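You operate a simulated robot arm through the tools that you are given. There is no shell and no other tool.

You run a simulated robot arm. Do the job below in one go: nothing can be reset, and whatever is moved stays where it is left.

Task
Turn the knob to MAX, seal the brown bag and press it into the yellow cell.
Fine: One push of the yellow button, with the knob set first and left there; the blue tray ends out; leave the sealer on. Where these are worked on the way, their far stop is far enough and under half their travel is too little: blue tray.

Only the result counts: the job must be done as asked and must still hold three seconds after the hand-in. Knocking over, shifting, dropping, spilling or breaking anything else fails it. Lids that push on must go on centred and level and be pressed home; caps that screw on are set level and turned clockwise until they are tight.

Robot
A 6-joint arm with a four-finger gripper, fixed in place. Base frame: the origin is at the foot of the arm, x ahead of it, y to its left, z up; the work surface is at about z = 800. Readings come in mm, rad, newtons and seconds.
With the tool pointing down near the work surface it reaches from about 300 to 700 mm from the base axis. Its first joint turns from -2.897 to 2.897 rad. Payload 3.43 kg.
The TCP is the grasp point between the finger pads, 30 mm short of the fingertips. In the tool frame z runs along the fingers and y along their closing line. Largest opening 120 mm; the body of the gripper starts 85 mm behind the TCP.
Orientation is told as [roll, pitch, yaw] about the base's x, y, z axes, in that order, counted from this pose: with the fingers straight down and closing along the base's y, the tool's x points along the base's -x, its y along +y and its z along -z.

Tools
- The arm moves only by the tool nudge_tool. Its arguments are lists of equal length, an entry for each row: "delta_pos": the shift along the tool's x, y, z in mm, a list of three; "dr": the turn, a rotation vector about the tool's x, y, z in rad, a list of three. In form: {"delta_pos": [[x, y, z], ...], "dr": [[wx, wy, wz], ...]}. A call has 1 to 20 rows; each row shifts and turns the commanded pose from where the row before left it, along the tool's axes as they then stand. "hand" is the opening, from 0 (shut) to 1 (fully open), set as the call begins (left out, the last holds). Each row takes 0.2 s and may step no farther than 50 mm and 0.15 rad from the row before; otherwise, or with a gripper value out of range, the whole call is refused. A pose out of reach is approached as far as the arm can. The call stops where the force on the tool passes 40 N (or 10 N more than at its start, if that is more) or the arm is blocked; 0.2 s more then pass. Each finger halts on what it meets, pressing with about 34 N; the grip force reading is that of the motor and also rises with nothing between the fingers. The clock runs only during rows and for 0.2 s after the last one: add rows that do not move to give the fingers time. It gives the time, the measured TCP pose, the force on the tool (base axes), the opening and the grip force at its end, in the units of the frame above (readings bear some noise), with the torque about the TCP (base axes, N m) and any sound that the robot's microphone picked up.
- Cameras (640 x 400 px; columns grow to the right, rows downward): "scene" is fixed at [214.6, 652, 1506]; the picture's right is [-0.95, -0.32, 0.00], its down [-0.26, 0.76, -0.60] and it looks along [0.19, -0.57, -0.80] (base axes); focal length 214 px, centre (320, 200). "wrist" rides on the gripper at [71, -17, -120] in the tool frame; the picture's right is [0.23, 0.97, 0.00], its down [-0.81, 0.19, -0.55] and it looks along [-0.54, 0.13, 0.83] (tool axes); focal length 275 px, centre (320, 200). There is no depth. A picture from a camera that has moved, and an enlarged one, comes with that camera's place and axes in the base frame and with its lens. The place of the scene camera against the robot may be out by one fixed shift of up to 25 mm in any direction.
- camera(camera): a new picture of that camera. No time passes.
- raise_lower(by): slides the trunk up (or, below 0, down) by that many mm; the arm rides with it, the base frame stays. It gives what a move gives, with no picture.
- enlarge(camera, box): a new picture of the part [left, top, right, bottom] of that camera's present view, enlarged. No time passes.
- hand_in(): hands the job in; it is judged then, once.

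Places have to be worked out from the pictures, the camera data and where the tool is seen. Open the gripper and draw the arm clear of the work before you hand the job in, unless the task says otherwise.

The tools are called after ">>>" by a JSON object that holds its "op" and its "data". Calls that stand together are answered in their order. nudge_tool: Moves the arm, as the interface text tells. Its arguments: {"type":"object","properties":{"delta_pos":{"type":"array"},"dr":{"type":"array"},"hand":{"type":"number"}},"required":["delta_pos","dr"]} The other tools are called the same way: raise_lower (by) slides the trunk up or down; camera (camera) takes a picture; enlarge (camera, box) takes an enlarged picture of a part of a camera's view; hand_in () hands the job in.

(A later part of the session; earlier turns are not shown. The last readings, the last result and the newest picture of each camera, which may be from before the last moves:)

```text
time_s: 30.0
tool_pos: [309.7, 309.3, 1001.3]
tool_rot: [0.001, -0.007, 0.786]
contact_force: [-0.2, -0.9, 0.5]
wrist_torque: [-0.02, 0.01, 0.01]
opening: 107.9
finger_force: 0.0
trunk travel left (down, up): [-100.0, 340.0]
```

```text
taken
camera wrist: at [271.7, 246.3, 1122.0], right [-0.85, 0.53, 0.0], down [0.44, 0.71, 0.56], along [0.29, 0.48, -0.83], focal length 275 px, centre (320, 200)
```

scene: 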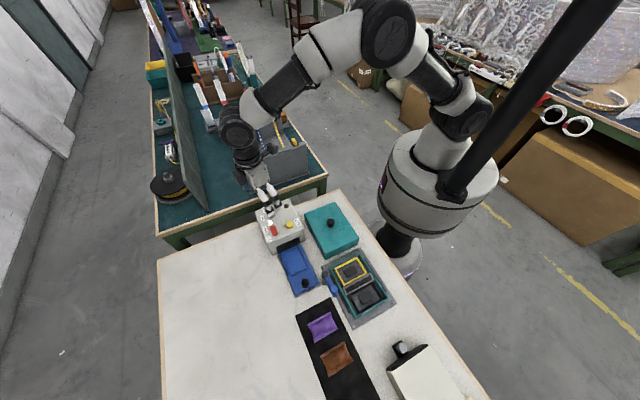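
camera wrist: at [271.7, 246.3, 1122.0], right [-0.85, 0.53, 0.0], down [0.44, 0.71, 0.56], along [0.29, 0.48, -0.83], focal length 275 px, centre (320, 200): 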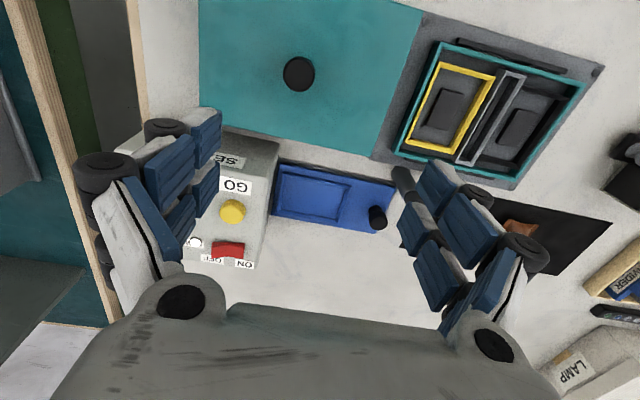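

>>> {"op": "enlarge", "data": {"camera": "wrist", "box": [260, 150, 410, 250]}}

>>> {"op": "enlarge", "data": {"camera": "wrist", "box": [370, 20, 610, 200]}}

```text
4.00 times, centred on (335, 200) of wrist
camera zoom: at [271.7, 246.3, 1122.0], right [-0.85, 0.53, 0.0], down [0.44, 0.71, 0.56], along [0.29, 0.48, -0.83], focal length 1101 px, centre (260, 200)
```

zoom: 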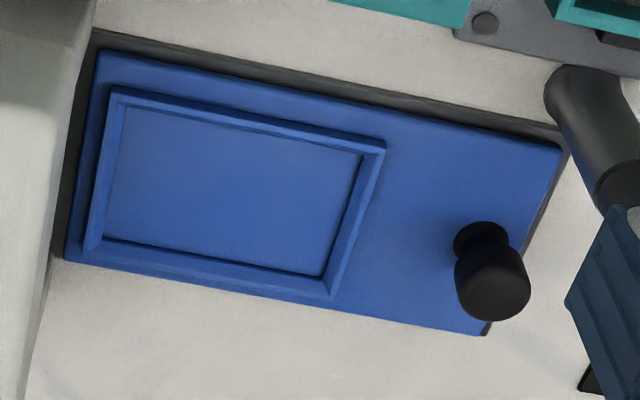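

```text
2.22 times, centred on (490, 110) of wrist
camera zoom: at [271.7, 246.3, 1122.0], right [-0.85, 0.53, 0.0], down [0.44, 0.71, 0.56], along [0.29, 0.48, -0.83], focal length 612 px, centre (-58, 400)
```

zoom: 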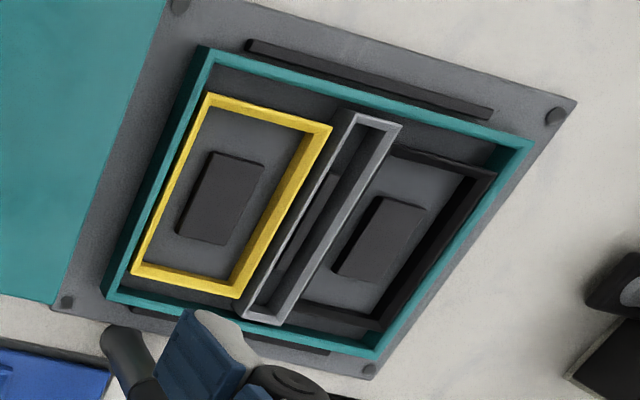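

The recess interior is about 79 × 53 mm with its long side along the slide, centred near (389,418). So the bag has to be turned 90° for the tray, and it fits snugly. I'll zoom on the bag with the scene camera for its profile, and on the tray.

>>> {"op": "enlarge", "data": {"camera": "scene", "box": [315, 335, 360, 385]}}

>>> {"op": "enlarge", "data": {"camera": "scene", "box": [275, 240, 330, 300]}}

>>> {"op": "enlarge", "data": {"camera": "scene", "box": [325, 250, 395, 320]}}

```text
8.00 times, centred on (338, 360) of scene
camera zoom: at [214.6, 652.0, 1506.0], right [-0.95, -0.32, 0.0], down [-0.26, 0.76, -0.6], along [0.19, -0.57, -0.8], focal length 1716 px, centre (180, -1080)
```

zoom: 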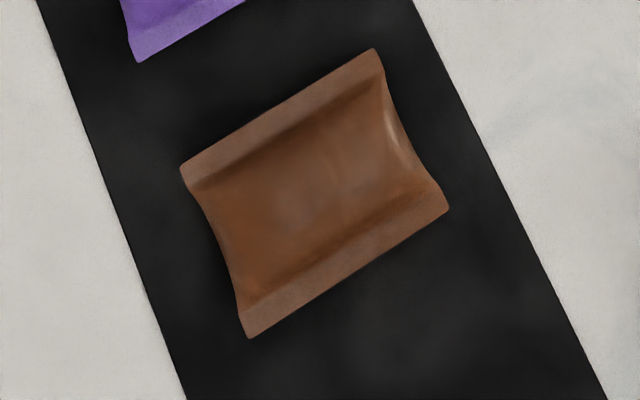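

```text
6.67 times, centred on (302, 270) of scene
camera zoom: at [214.6, 652.0, 1506.0], right [-0.95, -0.32, 0.0], down [-0.26, 0.76, -0.6], along [0.19, -0.57, -0.8], focal length 1430 px, centre (437, -267)
```

zoom: 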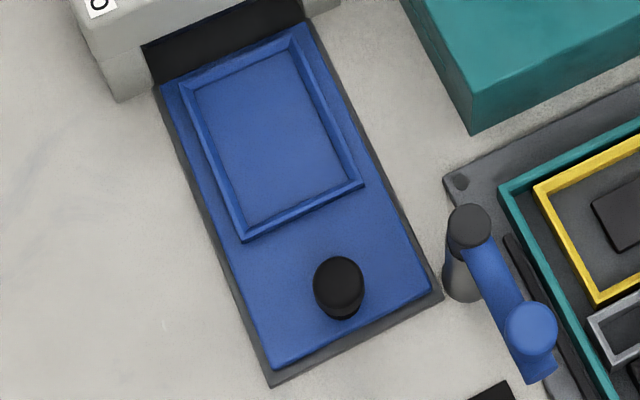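

```text
5.71 times, centred on (360, 285) of scene
camera zoom: at [214.6, 652.0, 1506.0], right [-0.95, -0.32, 0.0], down [-0.26, 0.76, -0.6], along [0.19, -0.57, -0.8], focal length 1226 px, centre (91, -286)
```

zoom: 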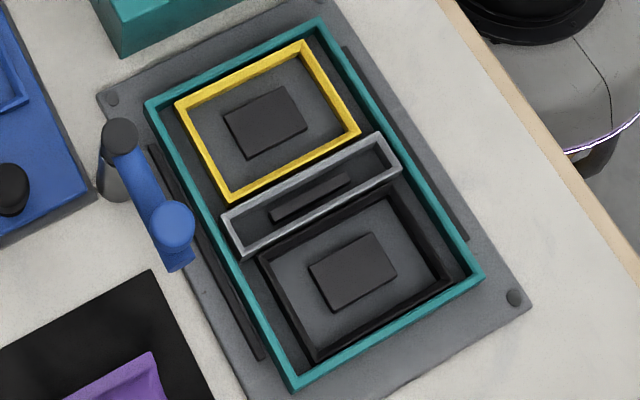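

The yellow frame's top is near z 819, its centre near (200,396), and its inside is about 52 × 80 with the long side pointing away from the robot. I'll now go above the brown bag, set the opening to about 78 mm and check the alignment.

>>> {"op": "nudge_tool", "data": {"delta_pos": [[-18.2, 40.1, 4], [-18.2, 40.1, 4], [-18.2, 40.1, 4], [-18.2, 40.1, 4], [-18.2, 40.1, 4], [-18.2, 40.1, 4], [-18.2, 40.1, 4], [-18.2, 40.1, 4], [0, 0, 20], [0, 0, 20], [0, 0, 0]], "dr": [[0, 0, 0], [0, 0, 0], [0, 0, 0], [0, 0, 0], [0, 0, 0], [0, 0, 0], [0, 0, 0], [0, 0, 0], [0.001, 0.007, -0.012], [0, 0, 0], [0, 0, 0]], "hand": 0.65}}

>>> {"op": "camera", "data": {"camera": "wrist"}}

```text
time_s: 32.4
tool_pos: [189.4, 640.8, 928.4]
tool_rot: [0.0, 0.001, 0.797]
contact_force: [0.2, 0.5, -0.2]
wrist_torque: [-0.01, -0.03, 0.0]
opening: 77.9
finger_force: 0.0
trunk travel left (down, up): [-100.0, 340.0]
```

```text
taken
camera wrist: at [153.6, 577.8, 1050.4], right [-0.86, 0.52, 0.0], down [0.43, 0.71, 0.55], along [0.28, 0.47, -0.83], focal length 275 px, centre (320, 200)
```

wrist: 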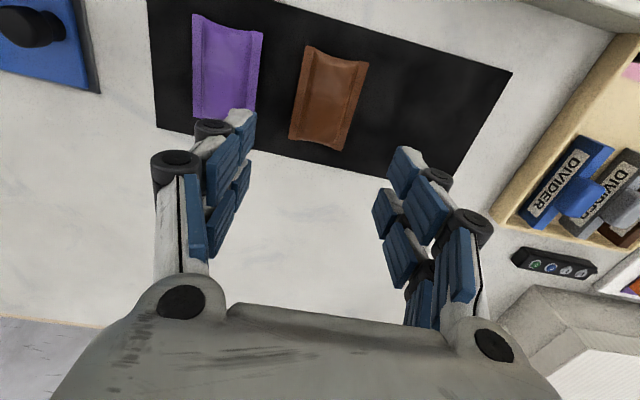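

I'll zoom in on the bag from here to refine its position.

>>> {"op": "enlarge", "data": {"camera": "wrist", "box": [270, 30, 390, 160]}}

>>> {"op": "enlarge", "data": {"camera": "scene", "box": [290, 310, 390, 400]}}

```text
3.08 times, centred on (330, 95) of wrist
camera zoom: at [153.6, 577.8, 1050.4], right [-0.86, 0.52, 0.0], down [0.43, 0.71, 0.55], along [0.28, 0.47, -0.83], focal length 847 px, centre (289, 523)
```

zoom: 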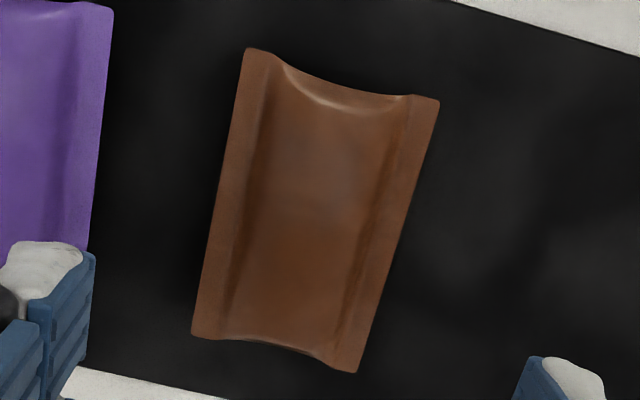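

```text
4.44 times, centred on (340, 355) of scene
camera zoom: at [214.6, 652.0, 1506.0], right [-0.95, -0.32, 0.0], down [-0.26, 0.76, -0.6], along [0.19, -0.57, -0.8], focal length 953 px, centre (231, -489)
```

zoom: 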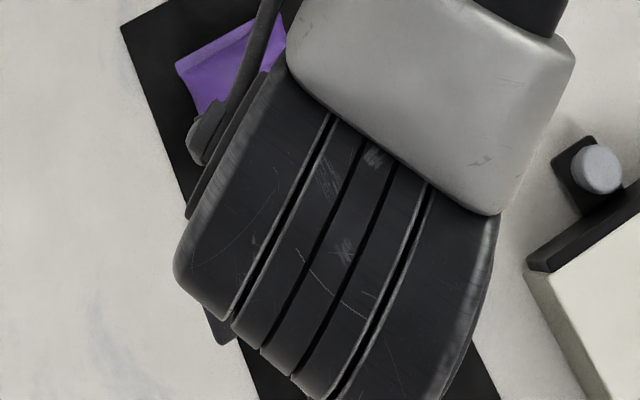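

Triangulating the two views puts the bag's edges about 18 mm above the mat, so it's a thicker pillow than it looked. I'll back off and go lower for an oblique view of its profile.

>>> {"op": "nudge_tool", "data": {"delta_pos": [[32, 0, 5], [32, 0, 8], [32, 0, 12], [32, 0, 12], [0, 0, 0]], "dr": [[0, 0, 0], [0, 0, 0], [0, 0, 0], [0, 0, 0], [0, 0, 0]]}}

>>> {"op": "camera", "data": {"camera": "wrist"}}

>>> {"op": "enlarge", "data": {"camera": "wrist", "box": [220, 180, 400, 290]}}

```text
time_s: 33.6
tool_pos: [100.3, 547.8, 891.2]
tool_rot: [0.002, -0.001, 0.797]
contact_force: [0.2, -0.4, 0.0]
wrist_torque: [0.0, 0.01, -0.03]
opening: 78.1
finger_force: 0.1
trunk travel left (down, up): [-100.0, 340.0]
```

```text
taken
camera wrist: at [62.7, 485.5, 1012.3], right [-0.86, 0.52, 0.0], down [0.43, 0.71, 0.55], along [0.28, 0.47, -0.83], focal length 275 px, centre (320, 200)
```

wrist: 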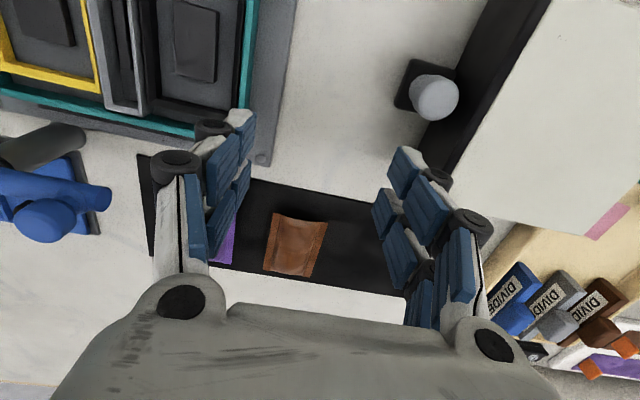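

```text
3.56 times, centred on (310, 235) of wrist
camera zoom: at [62.7, 485.5, 1012.3], right [-0.86, 0.52, 0.0], down [0.43, 0.71, 0.55], along [0.28, 0.47, -0.83], focal length 979 px, centre (356, 76)
```

zoom: 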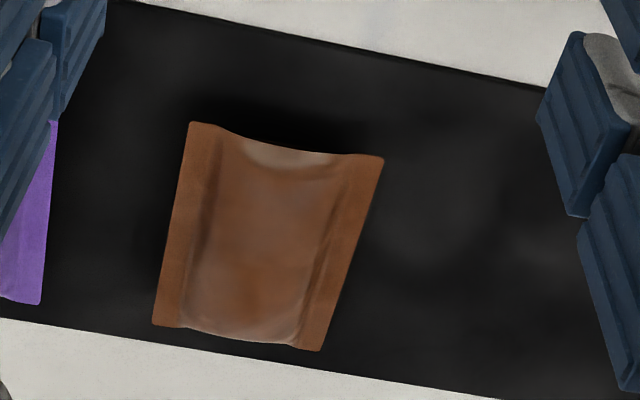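

Three views agree: the bag centre is at (177.5,629), its fin plane is at z≈819 (about 14 mm above the mat) and its size is about 48.5 × 75 mm. I'll move over it at z 891 and verify before descending.

>>> {"op": "nudge_tool", "data": {"delta_pos": [[-37.3, 0.5, 0], [-37.3, 0.5, 0], [-37.4, 0.6, 0], [0, 0, 0]], "dr": [[0, 0, 0], [0, 0, 0], [0, 0, 0], [0, 0, 0]]}}

>>> {"op": "camera", "data": {"camera": "wrist"}}

>>> {"op": "enlarge", "data": {"camera": "wrist", "box": [230, 60, 410, 190]}}

```text
time_s: 34.6
tool_pos: [180.1, 630.7, 894.4]
tool_rot: [0.0, 0.0, 0.798]
contact_force: [-0.1, 0.2, 0.1]
wrist_torque: [0.0, 0.04, 0.0]
opening: 78.1
finger_force: 0.0
trunk travel left (down, up): [-100.0, 340.0]
```

```text
taken
camera wrist: at [142.0, 568.3, 1014.2], right [-0.86, 0.52, 0.0], down [0.43, 0.71, 0.55], along [0.28, 0.47, -0.83], focal length 275 px, centre (320, 200)
```

wrist: 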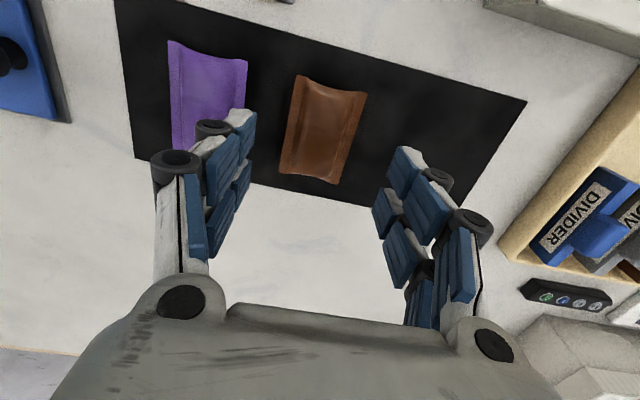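

```text
3.08 times, centred on (320, 125) of wrist
camera zoom: at [142.0, 568.3, 1014.2], right [-0.86, 0.52, 0.0], down [0.43, 0.71, 0.55], along [0.28, 0.47, -0.83], focal length 847 px, centre (320, 431)
```

zoom: 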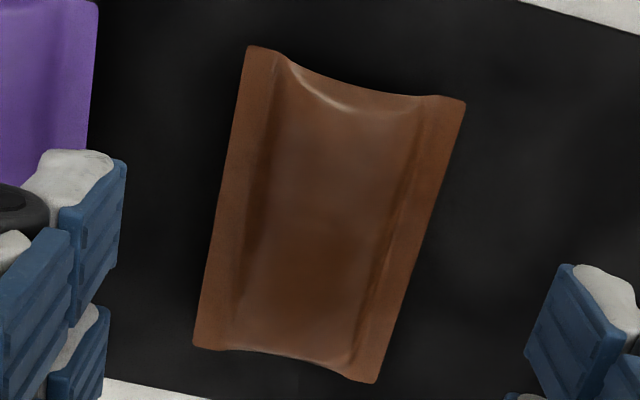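

The bag is confirmed at (177.5,628.7). I'll shift about 3.5 mm toward the robot and descend so the tips reach about z 812, then check for contact.

>>> {"op": "nudge_tool", "data": {"delta_pos": [[3.6, 0, 10], [0, 0, 20], [0, 0, 15], [0, 0, 7], [0, 0, 0]], "dr": [[0, 0, 0], [0, 0, 0], [0, 0, 0], [0, 0, 0], [0, 0, 0]]}}

>>> {"op": "camera", "data": {"camera": "wrist"}}

```text
time_s: 35.8
tool_pos: [173.3, 628.5, 841.7]
tool_rot: [0.002, 0.001, 0.799]
contact_force: [-0.4, -0.1, 0.6]
wrist_torque: [0.0, -0.02, -0.01]
opening: 78.2
finger_force: 0.0
trunk travel left (down, up): [-100.0, 340.0]
```

```text
taken
camera wrist: at [137.5, 565.7, 962.7], right [-0.86, 0.52, 0.0], down [0.43, 0.71, 0.55], along [0.28, 0.47, -0.83], focal length 275 px, centre (320, 200)
```

wrist: 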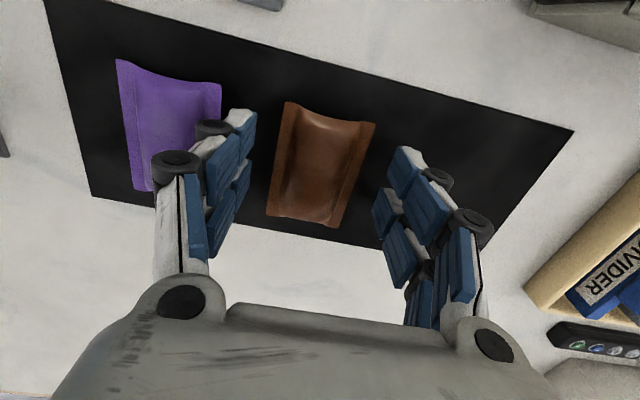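

The bag sits about 2.3 mm to one side of centre. I'll narrow to about 58 mm, shift over, then close on it.

>>> {"op": "nudge_tool", "data": {"delta_pos": [[0, 0, 0], [0.5, -2.3, 0], [0, 0, 0]], "dr": [[0, 0, 0], [0, 0, 0], [0, 0, 0]], "hand": 0.5}}

>>> {"op": "nudge_tool", "data": {"delta_pos": [[0, 0, 0], [0, 0, 0], [0, 0, 0], [0, 0, 0]], "dr": [[0, 0, 0], [0, 0, 0], [0, 0, 0], [0, 0, 0]], "hand": 0.3}}

>>> {"op": "camera", "data": {"camera": "wrist"}}

```text
time_s: 36.6
tool_pos: [176.4, 625.4, 841.7]
tool_rot: [0.002, 0.001, 0.798]
contact_force: [0.2, 0.6, 0.5]
wrist_torque: [-0.05, 0.02, -0.02]
opening: 59.9
finger_force: 0.1
trunk travel left (down, up): [-100.0, 340.0]
```

```text
time_s: 37.6
tool_pos: [176.1, 627.2, 842.1]
tool_rot: [0.002, 0.0, 0.798]
contact_force: [0.8, 1.0, 1.0]
wrist_torque: [0.05, 0.01, 0.02]
opening: 49.3
finger_force: 34.0
trunk travel left (down, up): [-100.0, 340.0]
```

```text
taken
camera wrist: at [138.8, 563.6, 962.9], right [-0.86, 0.52, 0.0], down [0.43, 0.71, 0.55], along [0.28, 0.47, -0.83], focal length 275 px, centre (320, 200)
```

wrist: 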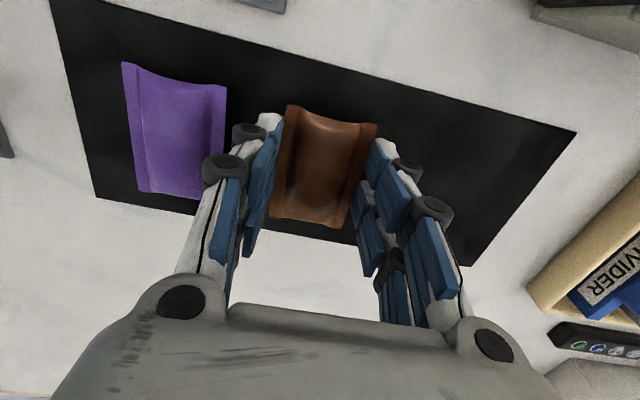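

Gripped at 49.3 mm with a firm force. I'll lift the bag straight up and check it.

>>> {"op": "nudge_tool", "data": {"delta_pos": [[0, 0, -8], [0, 0, -15], [0, 0, -25], [0, 0, -30], [0, 0, -30], [0, 0, 0]], "dr": [[0, 0, 0], [0, 0, 0], [0, 0, 0], [0, 0, 0], [0, 0, 0], [0, 0, 0]]}}

>>> {"op": "camera", "data": {"camera": "wrist"}}

>>> {"op": "camera", "data": {"camera": "scene"}}

```text
time_s: 39.0
tool_pos: [177.3, 625.6, 950.8]
tool_rot: [0.0, 0.0, 0.798]
contact_force: [-0.5, 0.0, -0.4]
wrist_torque: [0.01, -0.03, -0.02]
opening: 49.4
finger_force: 34.7
trunk travel left (down, up): [-100.0, 340.0]
```

```text
taken
camera wrist: at [139.4, 562.2, 1071.2], right [-0.86, 0.52, 0.0], down [0.43, 0.71, 0.55], along [0.28, 0.47, -0.83], focal length 275 px, centre (320, 200)
```

wrist: 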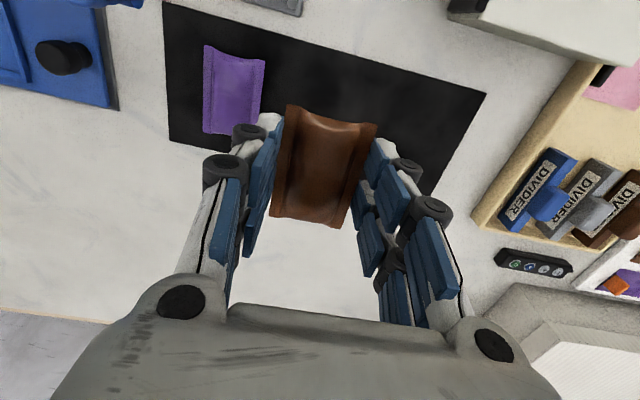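

```text
taken
```

scene: 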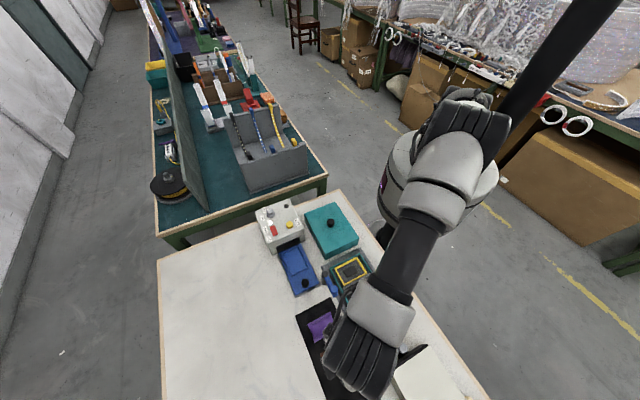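

The bag is held level. I'll carry it over the tray recess (about (391,421)), rise to z≈1040 and turn 90° so its long side runs along the slide.

>>> {"op": "nudge_tool", "data": {"delta_pos": [[-0.4, -42.3, -13], [-0.4, -42.3, -13], [-0.4, -42.3, -13], [-0.4, -42.3, -13], [-0.4, -42.3, -13], [-0.4, -42.3, -13], [-0.4, -42.3, -12], [0, 0, 0], [0, 0, 0], [0, 0, 0], [0, 0, 0], [0, 0, 0], [0, 0, 0], [0, 0, 0], [0, 0, 0], [0, 0, 0], [0, 0, 0], [0, 0, 0], [0, 0, 0], [0, 0, 0]], "dr": [[0, 0, 0], [0, 0, 0], [0, 0, 0], [0, 0, 0], [0, 0, 0], [0, 0, 0], [0, 0, 0], [0, 0, 0.131], [0, 0, 0.131], [0, 0, 0.131], [0, 0, 0.131], [0, 0, 0.131], [0, 0, 0.131], [0, 0, 0.131], [0, 0, 0.131], [0, 0, 0.131], [0, 0, 0.131], [0, 0, 0.131], [0, 0, 0.131], [0, 0, 0]]}}

>>> {"op": "camera", "data": {"camera": "wrist"}}

>>> {"op": "enlarge", "data": {"camera": "wrist", "box": [240, 30, 400, 250]}}

```text
time_s: 43.2
tool_pos: [390.9, 419.7, 1037.7]
tool_rot: [-0.001, 0.001, -0.779]
contact_force: [0.6, -0.2, -0.6]
wrist_torque: [0.03, 0.05, -0.03]
opening: 49.2
finger_force: 33.8
trunk travel left (down, up): [-100.0, 340.0]
```

```text
taken
camera wrist: at [327.8, 458.8, 1159.8], right [0.52, 0.85, 0.0], down [0.71, -0.43, 0.55], along [0.47, -0.29, -0.83], focal length 275 px, centre (320, 200)
```

wrist: 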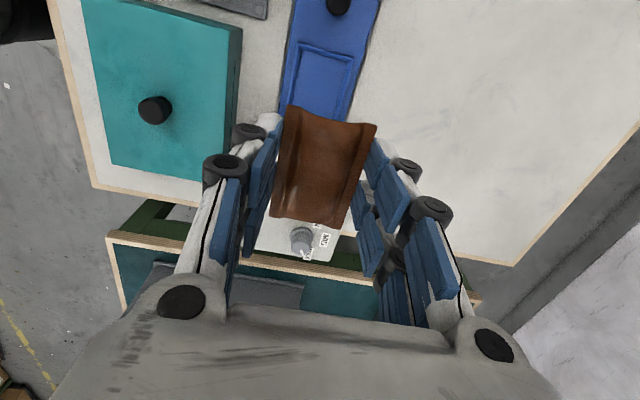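

```text
1.82 times, centred on (320, 140) of wrist
camera zoom: at [327.8, 458.8, 1159.8], right [0.52, 0.85, 0.0], down [0.71, -0.43, 0.55], along [0.47, -0.29, -0.83], focal length 500 px, centre (320, 309)
```

zoom: 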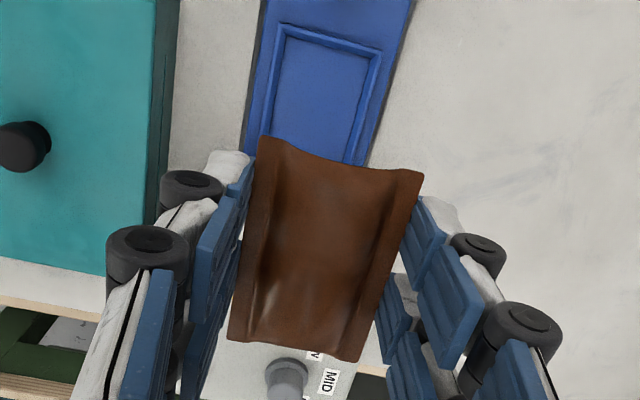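

The bag's centre sits about 7 mm off the TCP along tool x. The recess centre is measured about 6 mm the same way and about 4 mm toward the robot. I'll come down to z≈900 and re-measure against the recess's visible edges.

>>> {"op": "nudge_tool", "data": {"delta_pos": [[0, -3, 35], [0, 0, 35], [0, 0, 35], [0, 0, 32], [0, 0, 0]], "dr": [[0, 0, 0], [0, 0, 0], [0, 0, 0], [0, 0, 0], [0, 0, 0]]}}

>>> {"op": "camera", "data": {"camera": "wrist"}}

>>> {"op": "enlarge", "data": {"camera": "wrist", "box": [240, 20, 400, 140]}}

>>> {"op": "enlarge", "data": {"camera": "scene", "box": [260, 190, 330, 300]}}

```text
time_s: 44.4
tool_pos: [390.5, 418.8, 901.4]
tool_rot: [0.001, 0.003, -0.775]
contact_force: [0.2, -0.4, -0.8]
wrist_torque: [-0.01, -0.02, 0.0]
opening: 49.2
finger_force: 33.7
trunk travel left (down, up): [-100.0, 340.0]
```

```text
taken
camera wrist: at [327.3, 456.2, 1023.1], right [0.52, 0.86, 0.0], down [0.71, -0.43, 0.55], along [0.47, -0.28, -0.83], focal length 275 px, centre (320, 200)
```

wrist: 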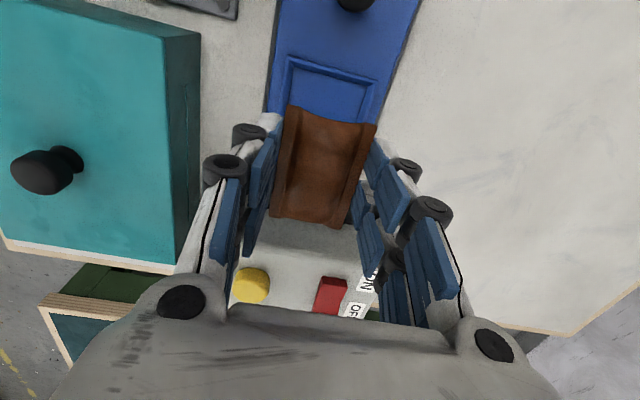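

```text
3.33 times, centred on (320, 80) of wrist
camera zoom: at [327.3, 456.2, 1023.1], right [0.52, 0.86, 0.0], down [0.71, -0.43, 0.55], along [0.47, -0.28, -0.83], focal length 918 px, centre (320, 600)
```

zoom: 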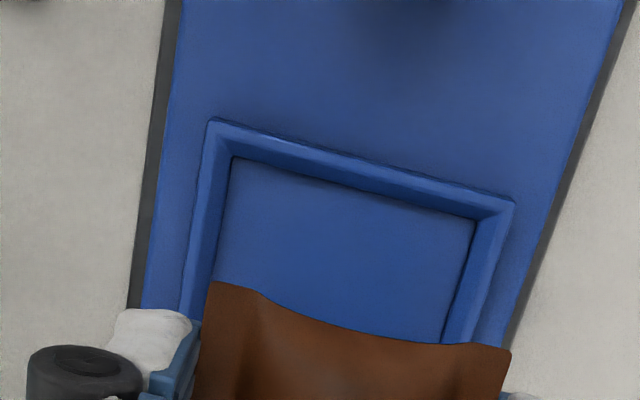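

```text
3.64 times, centred on (295, 245) of scene
camera zoom: at [214.6, 652.0, 1506.0], right [-0.95, -0.32, 0.0], down [-0.26, 0.76, -0.6], along [0.19, -0.57, -0.8], focal length 780 px, centre (411, 36)
```

zoom: 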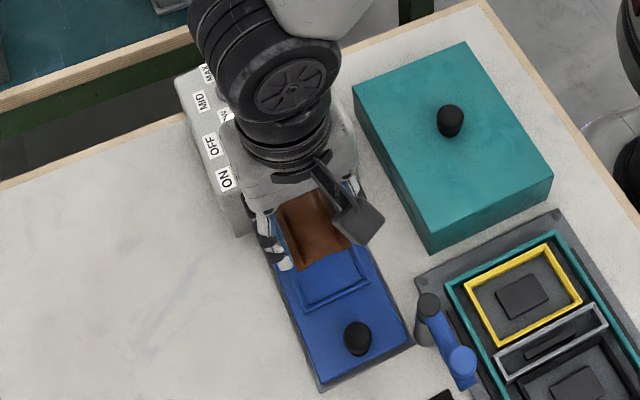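

The closer view puts the recess end edge at tool x≈38.6, which places the recess centre at (−1.3,−1.6). The bag's centre is at (−6.3,−0.2), so I'll shift (+5.2,−1.4), trim the yaw slightly and come down to z≈868 for another check.

>>> {"op": "nudge_tool", "data": {"delta_pos": [[5.2, -1.4, 0], [0, 0, 17], [0, 0, 16], [0, 0, 0]], "dr": [[0, 0, 0.015], [0, 0, 0], [0, 0, 0], [0, 0, 0]]}}

>>> {"op": "camera", "data": {"camera": "wrist"}}

>>> {"op": "enlarge", "data": {"camera": "wrist", "box": [250, 30, 400, 140]}}

>>> {"op": "enlarge", "data": {"camera": "scene", "box": [280, 230, 330, 290]}}

```text
time_s: 45.4
tool_pos: [384.1, 421.1, 868.9]
tool_rot: [-0.002, 0.001, -0.791]
contact_force: [0.1, 0.4, -0.8]
wrist_torque: [0.0, 0.04, 0.0]
opening: 49.2
finger_force: 33.8
trunk travel left (down, up): [-100.0, 340.0]
```

```text
taken
camera wrist: at [321.7, 460.7, 990.3], right [0.53, 0.85, 0.0], down [0.71, -0.44, 0.55], along [0.47, -0.29, -0.83], focal length 275 px, centre (320, 200)
```

wrist: 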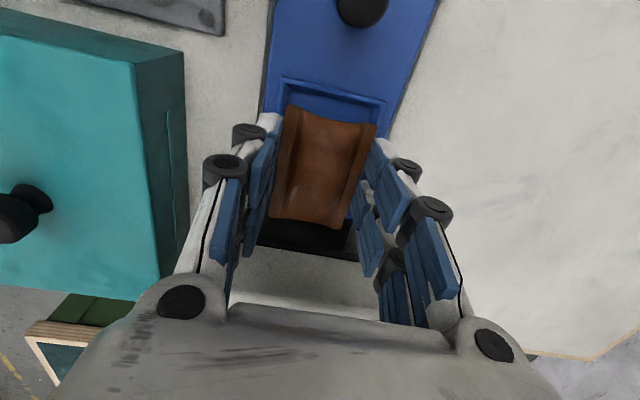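

```text
3.64 times, centred on (325, 85) of wrist
camera zoom: at [321.7, 460.7, 990.3], right [0.53, 0.85, 0.0], down [0.71, -0.44, 0.55], along [0.47, -0.29, -0.83], focal length 1001 px, centre (302, 618)
```

zoom: 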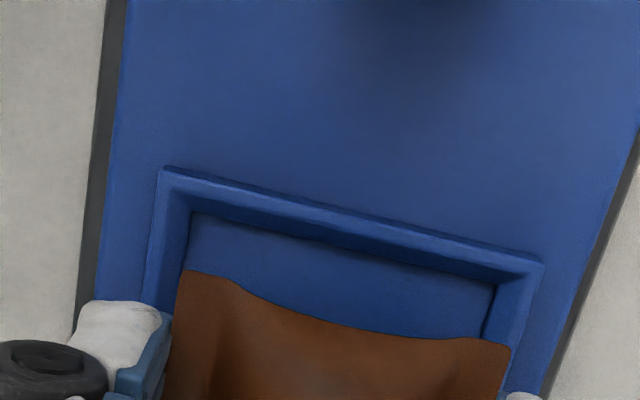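

```text
6.67 times, centred on (305, 260) of scene
camera zoom: at [214.6, 652.0, 1506.0], right [-0.95, -0.32, 0.0], down [-0.26, 0.76, -0.6], along [0.19, -0.57, -0.8], focal length 1430 px, centre (420, -200)
```

zoom: 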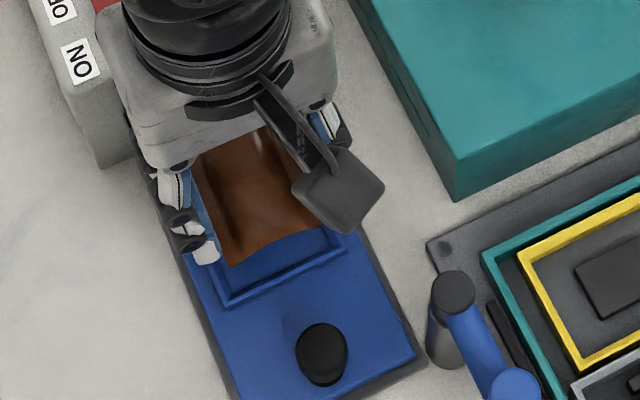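

The bag is now laterally centred. Along the slide it should shift back about 1.6 mm. I'll do that and lower it to just above the tray floor.

>>> {"op": "nudge_tool", "data": {"delta_pos": [[-1.6, 0, 8], [0, 0, 8], [0, 0, 5], [0, 0, 0]], "dr": [[0, 0, 0.005], [0, 0, 0], [0, 0, 0], [0, 0, 0]]}}

>>> {"op": "camera", "data": {"camera": "wrist"}}

>>> {"op": "enlarge", "data": {"camera": "wrist", "box": [250, 50, 400, 250]}}

```text
time_s: 46.4
tool_pos: [384.9, 420.3, 849.6]
tool_rot: [0.004, 0.001, -0.797]
contact_force: [-1.3, -1.3, 13.2]
wrist_torque: [-0.24, -0.07, 0.0]
opening: 49.1
finger_force: 33.5
trunk travel left (down, up): [-100.0, 340.0]
```

```text
taken
camera wrist: at [323.2, 459.2, 970.3], right [0.53, 0.85, 0.0], down [0.7, -0.45, 0.55], along [0.47, -0.29, -0.83], focal length 275 px, centre (320, 200)
```

wrist: 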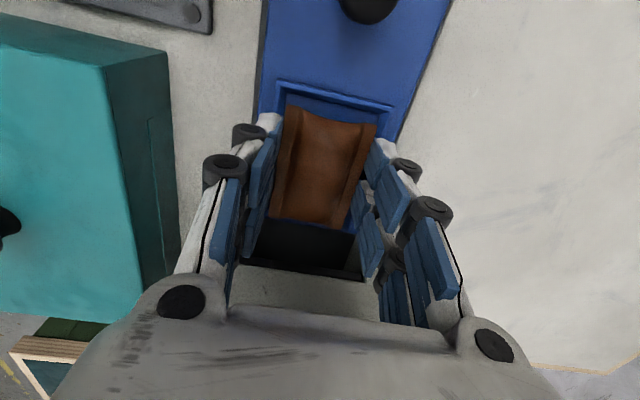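

```text
2.00 times, centred on (325, 150) of wrist
camera zoom: at [323.2, 459.2, 970.3], right [0.53, 0.85, 0.0], down [0.7, -0.45, 0.55], along [0.47, -0.29, -0.83], focal length 551 px, centre (310, 300)
```

zoom: 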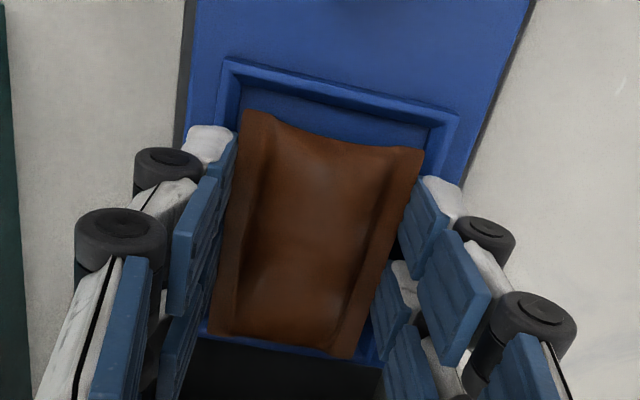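

There's a contact of about 13 N at z≈849.6. I'll zoom on both ends of the bag to see whether it's seated within the rim.

>>> {"op": "enlarge", "data": {"camera": "wrist", "box": [240, 190, 390, 290]}}

>>> {"op": "enlarge", "data": {"camera": "wrist", "box": [260, 65, 400, 155]}}

>>> {"op": "enlarge", "data": {"camera": "scene", "box": [280, 235, 330, 285]}}

```text
4.00 times, centred on (315, 240) of wrist
camera zoom: at [323.2, 459.2, 970.3], right [0.53, 0.85, 0.0], down [0.7, -0.45, 0.55], along [0.47, -0.29, -0.83], focal length 1101 px, centre (340, 40)
```

zoom: 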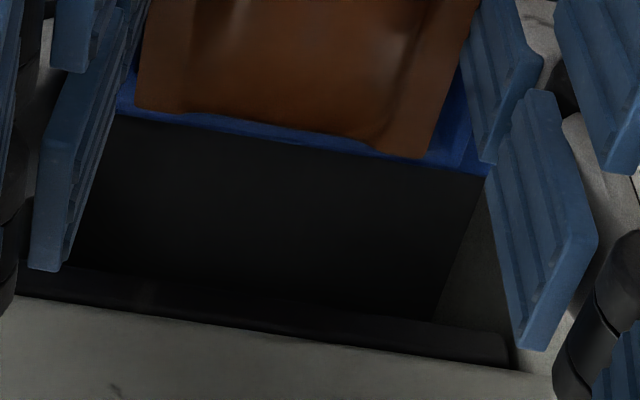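

```text
4.44 times, centred on (330, 110) of wrist
camera zoom: at [323.2, 459.2, 970.3], right [0.53, 0.85, 0.0], down [0.7, -0.45, 0.55], along [0.47, -0.29, -0.83], focal length 1224 px, centre (276, 600)
```

zoom: 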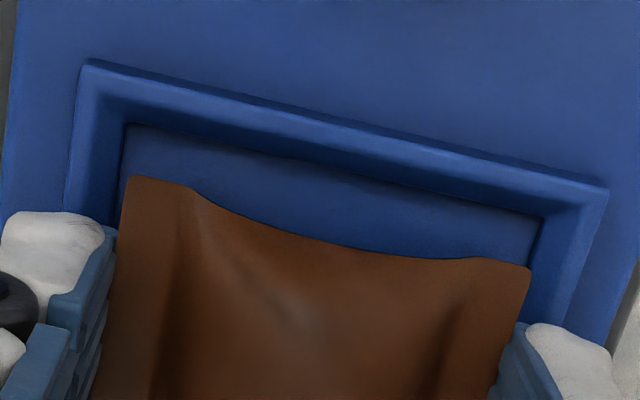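

```text
8.00 times, centred on (305, 260) of scene
camera zoom: at [214.6, 652.0, 1506.0], right [-0.95, -0.32, 0.0], down [-0.26, 0.76, -0.6], along [0.19, -0.57, -0.8], focal length 1716 px, centre (440, -280)
```

zoom: 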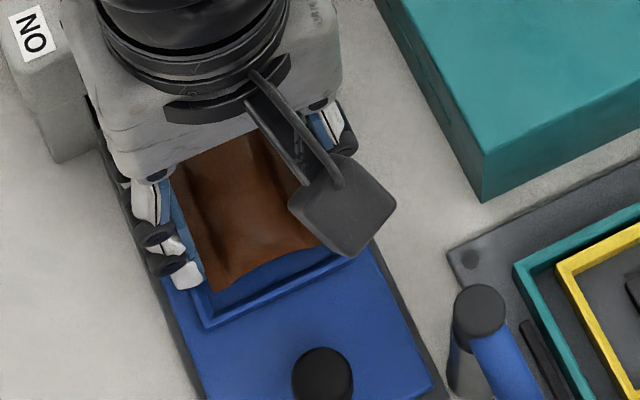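

In plan the bag sits inside the rim, with about 3 mm clear at one end and 1.4 mm at the other, and the contact is near its middle, so it's on the floor. I'll release it gently and lift straight up.

>>> {"op": "nudge_tool", "data": {"delta_pos": [[0, 0, 0], [0, 0, 0], [0, 0, 0], [0, 0, -10], [0, 0, -20], [0, 0, -30], [0, 0, -30], [0, 0, 0]], "dr": [[0, 0, 0], [0, 0, 0], [0, 0, 0], [0, 0, 0], [0, 0, 0], [0, 0, 0], [0, 0, 0], [0, 0, 0]], "hand": 0.6}}

>>> {"op": "camera", "data": {"camera": "wrist"}}

>>> {"op": "enlarge", "data": {"camera": "wrist", "box": [250, 40, 400, 180]}}

>>> {"op": "enlarge", "data": {"camera": "scene", "box": [270, 235, 330, 285]}}

```text
time_s: 48.2
tool_pos: [383.9, 422.0, 936.7]
tool_rot: [0.0, -0.001, -0.795]
contact_force: [-0.1, -0.8, -0.8]
wrist_torque: [-0.01, 0.02, -0.01]
opening: 72.0
finger_force: 0.1
trunk travel left (down, up): [-100.0, 340.0]
```

```text
taken
camera wrist: at [322.3, 460.2, 1058.1], right [0.53, 0.85, 0.0], down [0.7, -0.45, 0.55], along [0.47, -0.29, -0.83], focal length 275 px, centre (320, 200)
```

wrist: 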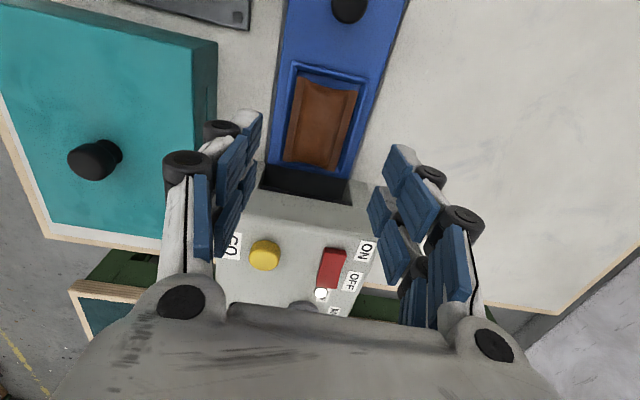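

```text
2.86 times, centred on (325, 110) of wrist
camera zoom: at [322.3, 460.2, 1058.1], right [0.53, 0.85, 0.0], down [0.7, -0.45, 0.55], along [0.47, -0.29, -0.83], focal length 786 px, centre (306, 457)
```

zoom: 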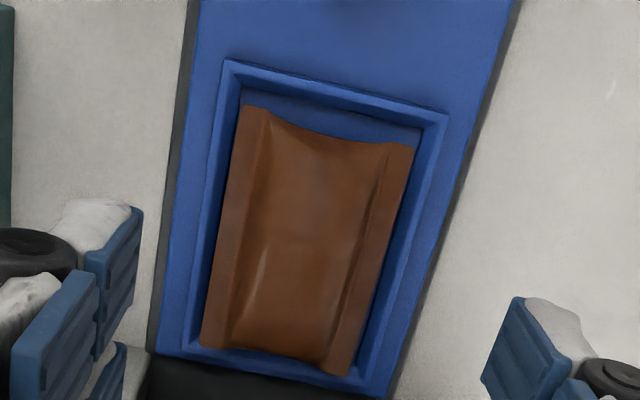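

```text
8.00 times, centred on (300, 260) of scene
camera zoom: at [214.6, 652.0, 1506.0], right [-0.95, -0.32, 0.0], down [-0.26, 0.76, -0.6], along [0.19, -0.57, -0.8], focal length 1716 px, centre (480, -280)
```

zoom: 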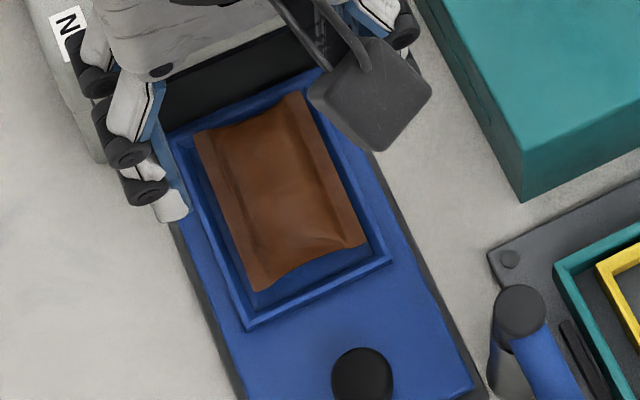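

The bag is lying in the recess. Next is the tray handle, which I place near (325.5,480) with its top near z 833. I'll move over it and check the alignment.

>>> {"op": "nudge_tool", "data": {"delta_pos": [[41.3, -0.4, 5], [41.3, -0.4, 15], [0, 0, 12], [0, 0, 0]], "dr": [[0, 0, 0], [0, 0, 0], [0, 0, 0], [0, 0, 0]], "hand": 0.45}}

>>> {"op": "camera", "data": {"camera": "wrist"}}

>>> {"op": "enlarge", "data": {"camera": "wrist", "box": [230, 60, 410, 260]}}

>>> {"op": "enlarge", "data": {"camera": "scene", "box": [260, 220, 360, 320]}}

```text
time_s: 49.2
tool_pos: [325.7, 479.1, 906.8]
tool_rot: [0.0, 0.002, -0.797]
contact_force: [0.7, 0.6, 0.1]
wrist_torque: [0.01, 0.01, -0.02]
opening: 53.8
finger_force: 0.1
trunk travel left (down, up): [-100.0, 340.0]
```

```text
taken
camera wrist: at [264.9, 517.4, 1027.7], right [0.53, 0.85, 0.0], down [0.7, -0.45, 0.55], along [0.47, -0.29, -0.83], focal length 275 px, centre (320, 200)
```

wrist: 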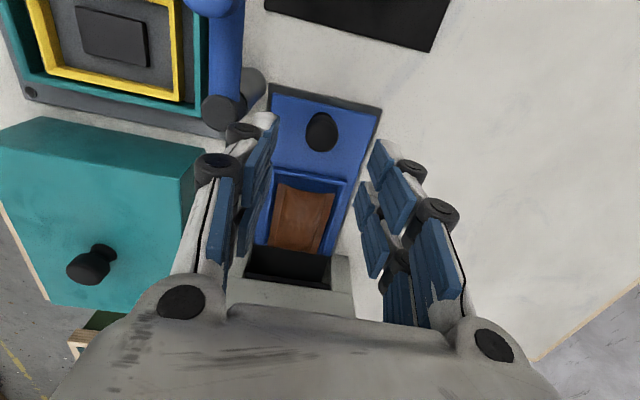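

```text
2.00 times, centred on (320, 160) of wrist
camera zoom: at [264.9, 517.4, 1027.7], right [0.53, 0.85, 0.0], down [0.7, -0.45, 0.55], along [0.47, -0.29, -0.83], focal length 551 px, centre (320, 280)
```

zoom: 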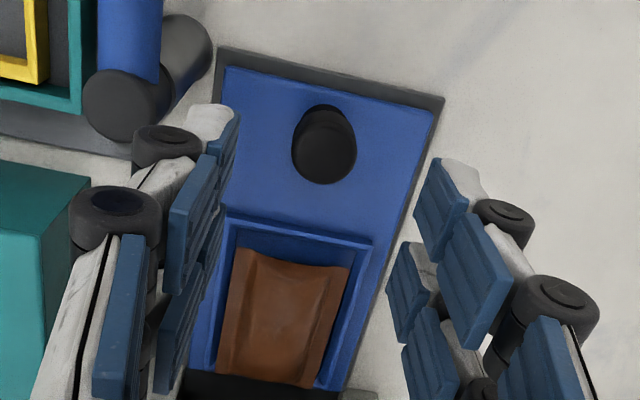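

```text
4.00 times, centred on (310, 270) of scene
camera zoom: at [214.6, 652.0, 1506.0], right [-0.95, -0.32, 0.0], down [-0.26, 0.76, -0.6], along [0.19, -0.57, -0.8], focal length 858 px, centre (360, -80)
```

zoom: 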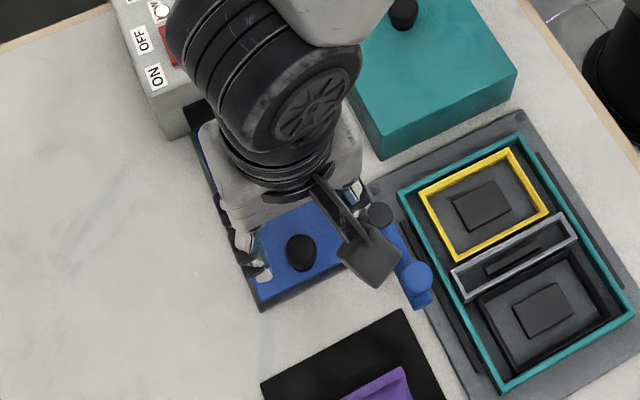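

The handle is about 1 mm off the tool axis. The lever post stands about 59 mm to the side and rises to about z 876, so I'll narrow the opening to about 42 mm before going down.

>>> {"op": "nudge_tool", "data": {"delta_pos": [[1.0, 1.3, 0], [0, 0, 20], [0, 0, 20], [0, 0, 15], [0, 0, 6], [0, 0, 0]], "dr": [[0, 0, 0], [0, 0, 0], [0, 0, 0], [0, 0, 0], [0, 0, 0], [0, 0, 0]], "hand": 0.35}}

>>> {"op": "camera", "data": {"camera": "wrist"}}

>>> {"op": "enlarge", "data": {"camera": "wrist", "box": [220, 90, 420, 270]}}

```text
time_s: 50.6
tool_pos: [327.1, 481.1, 844.2]
tool_rot: [0.0, 0.003, -0.798]
contact_force: [0.2, -0.4, -0.1]
wrist_torque: [-0.01, -0.01, 0.02]
opening: 41.7
finger_force: 0.0
trunk travel left (down, up): [-100.0, 340.0]
```

```text
taken
camera wrist: at [264.7, 519.2, 965.9], right [0.53, 0.85, 0.0], down [0.7, -0.45, 0.55], along [0.47, -0.29, -0.83], focal length 275 px, centre (320, 200)
```

wrist: 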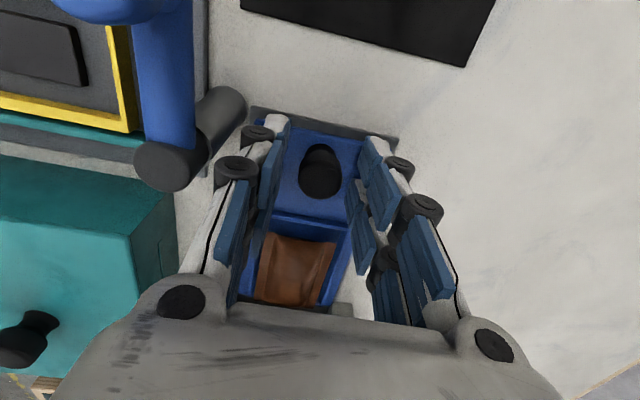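

```text
2.22 times, centred on (320, 180) of wrist
camera zoom: at [264.7, 519.2, 965.9], right [0.53, 0.85, 0.0], down [0.7, -0.45, 0.55], along [0.47, -0.29, -0.83], focal length 612 px, centre (320, 244)
```

zoom: 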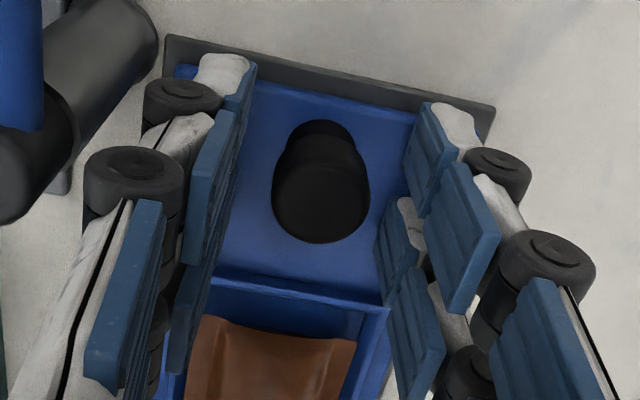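

The handle is centred between the pads, so I'll close on it.

>>> {"op": "nudge_tool", "data": {"delta_pos": [[0, 0, 0], [0, 0, 0], [0, 0, 0], [0, 0, 0]], "dr": [[0, 0, 0], [0, 0, 0], [0, 0, 0], [0, 0, 0]], "hand": 0}}

```text
time_s: 51.6
tool_pos: [327.4, 479.5, 844.2]
tool_rot: [0.001, 0.001, -0.794]
contact_force: [0.1, 1.1, -1.5]
wrist_torque: [0.07, 0.02, -0.02]
opening: 20.6
finger_force: 44.8
trunk travel left (down, up): [-100.0, 340.0]
```

Gripped at 20.6 mm. I'll push the tray inward (tool −x) in steps, watching the forces.

>>> {"op": "nudge_tool", "data": {"delta_pos": [[-10, 0.1, 0], [-15, 0.2, 0], [-15, 0.2, 0], [0, 0, 0]], "dr": [[0, 0, 0], [0, 0, 0], [0, 0, 0], [0, 0, 0]]}}

>>> {"op": "enlarge", "data": {"camera": "scene", "box": [250, 200, 350, 300]}}

>>> {"op": "camera", "data": {"camera": "wrist"}}

```text
time_s: 52.6
tool_pos: [353.7, 451.8, 844.9]
tool_rot: [0.0, 0.0, -0.794]
contact_force: [-1.8, -1.0, 2.6]
wrist_torque: [0.01, 0.09, 0.02]
opening: 20.8
finger_force: 45.3
trunk travel left (down, up): [-100.0, 340.0]
```

```text
4.00 times, centred on (300, 250) of scene
camera zoom: at [214.6, 652.0, 1506.0], right [-0.95, -0.32, 0.0], down [-0.26, 0.76, -0.6], along [0.19, -0.57, -0.8], focal length 858 px, centre (400, 0)
```

zoom: 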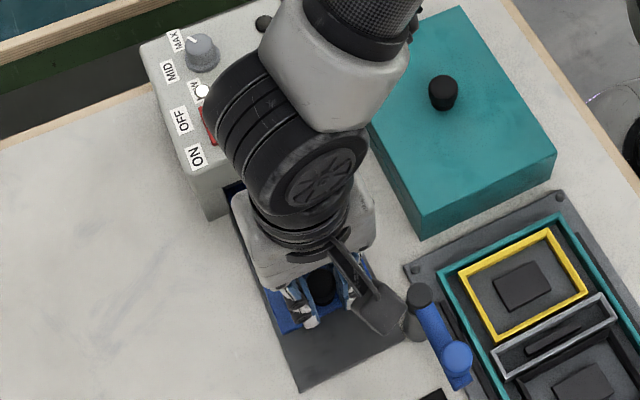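

```text
taken
camera wrist: at [292.8, 491.0, 965.9], right [0.53, 0.85, 0.0], down [0.7, -0.45, 0.55], along [0.47, -0.29, -0.83], focal length 275 px, centre (320, 200)
```

wrist: 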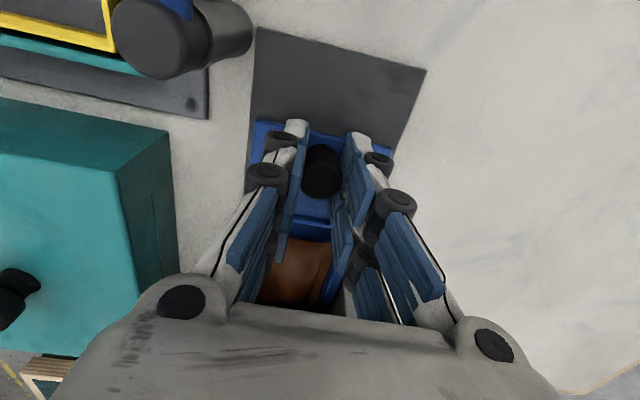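

The tray slides easily with the bag in it. I'll keep pushing inward.

>>> {"op": "nudge_tool", "data": {"delta_pos": [[-12, 0.1, 0], [-12, 0.1, 0], [-12, 0.1, 0], [-8, 0.1, 0], [0, 0, 0]], "dr": [[0, 0, 0], [0, 0, 0], [0, 0, 0], [0, 0, 0], [0, 0, 0]]}}

>>> {"op": "enlarge", "data": {"camera": "scene", "box": [250, 200, 350, 300]}}

>>> {"op": "camera", "data": {"camera": "wrist"}}

```text
time_s: 53.8
tool_pos: [385.0, 420.2, 845.2]
tool_rot: [0.001, -0.002, -0.796]
contact_force: [4.0, 3.8, -11.1]
wrist_torque: [0.17, -0.13, -0.04]
opening: 20.7
finger_force: 44.4
trunk travel left (down, up): [-100.0, 340.0]
```

```text
4.00 times, centred on (300, 250) of scene
camera zoom: at [214.6, 652.0, 1506.0], right [-0.95, -0.32, 0.0], down [-0.26, 0.76, -0.6], along [0.19, -0.57, -0.8], focal length 858 px, centre (400, 0)
```

zoom: 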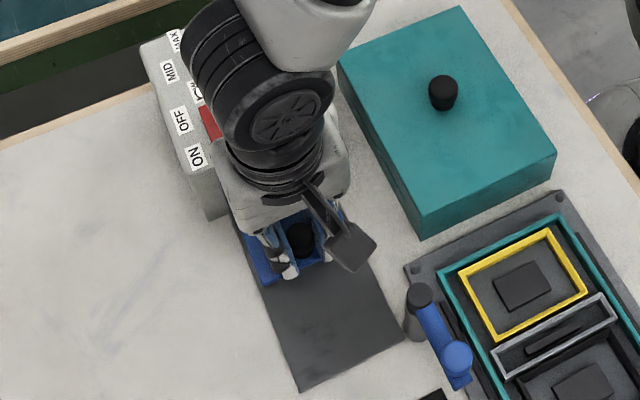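

```text
taken
camera wrist: at [323.8, 460.2, 965.9], right [0.53, 0.85, 0.0], down [0.71, -0.45, 0.55], along [0.47, -0.3, -0.83], focal length 275 px, centre (320, 200)
```

wrist: 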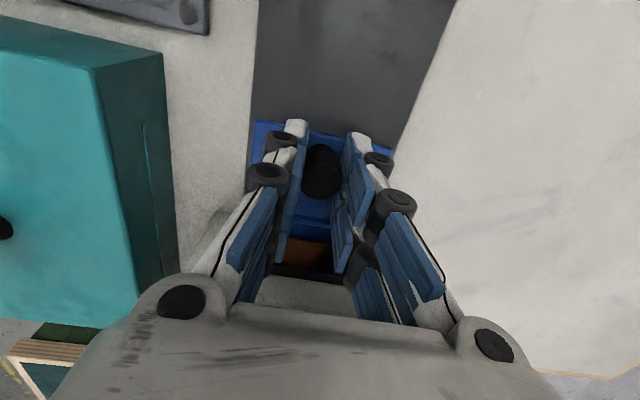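

About 84 mm in so far with light side forces. I'll relieve those and continue in small steps to the far stop.

>>> {"op": "nudge_tool", "data": {"delta_pos": [[-5, 0.5, 0.6], [-5, 0.1, 0], [-5, 0.1, 0], [-3, 0, 0], [0, 0, 0]], "dr": [[0, 0, 0], [0, 0, 0], [0, 0, 0], [0, 0, 0], [0, 0, 0]]}}

>>> {"op": "camera", "data": {"camera": "wrist"}}

```text
time_s: 55.0
tool_pos: [398.0, 409.3, 844.4]
tool_rot: [-0.002, 0.001, -0.795]
contact_force: [-15.9, 4.6, 1.6]
wrist_torque: [0.31, 0.63, 0.07]
opening: 20.7
finger_force: 45.2
trunk travel left (down, up): [-100.0, 340.0]
```

```text
taken
camera wrist: at [335.5, 448.5, 965.9], right [0.53, 0.85, 0.0], down [0.71, -0.44, 0.55], along [0.47, -0.3, -0.83], focal length 275 px, centre (320, 200)
```

wrist: 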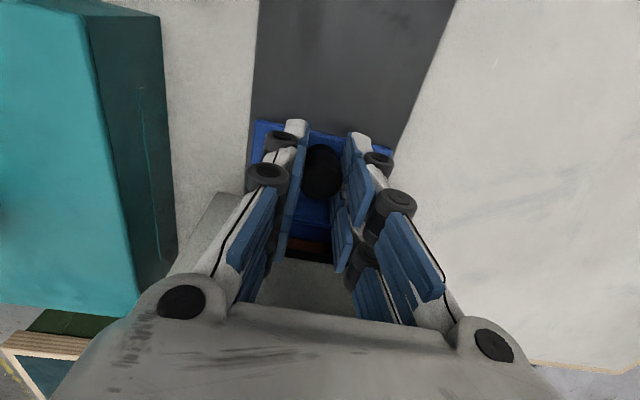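

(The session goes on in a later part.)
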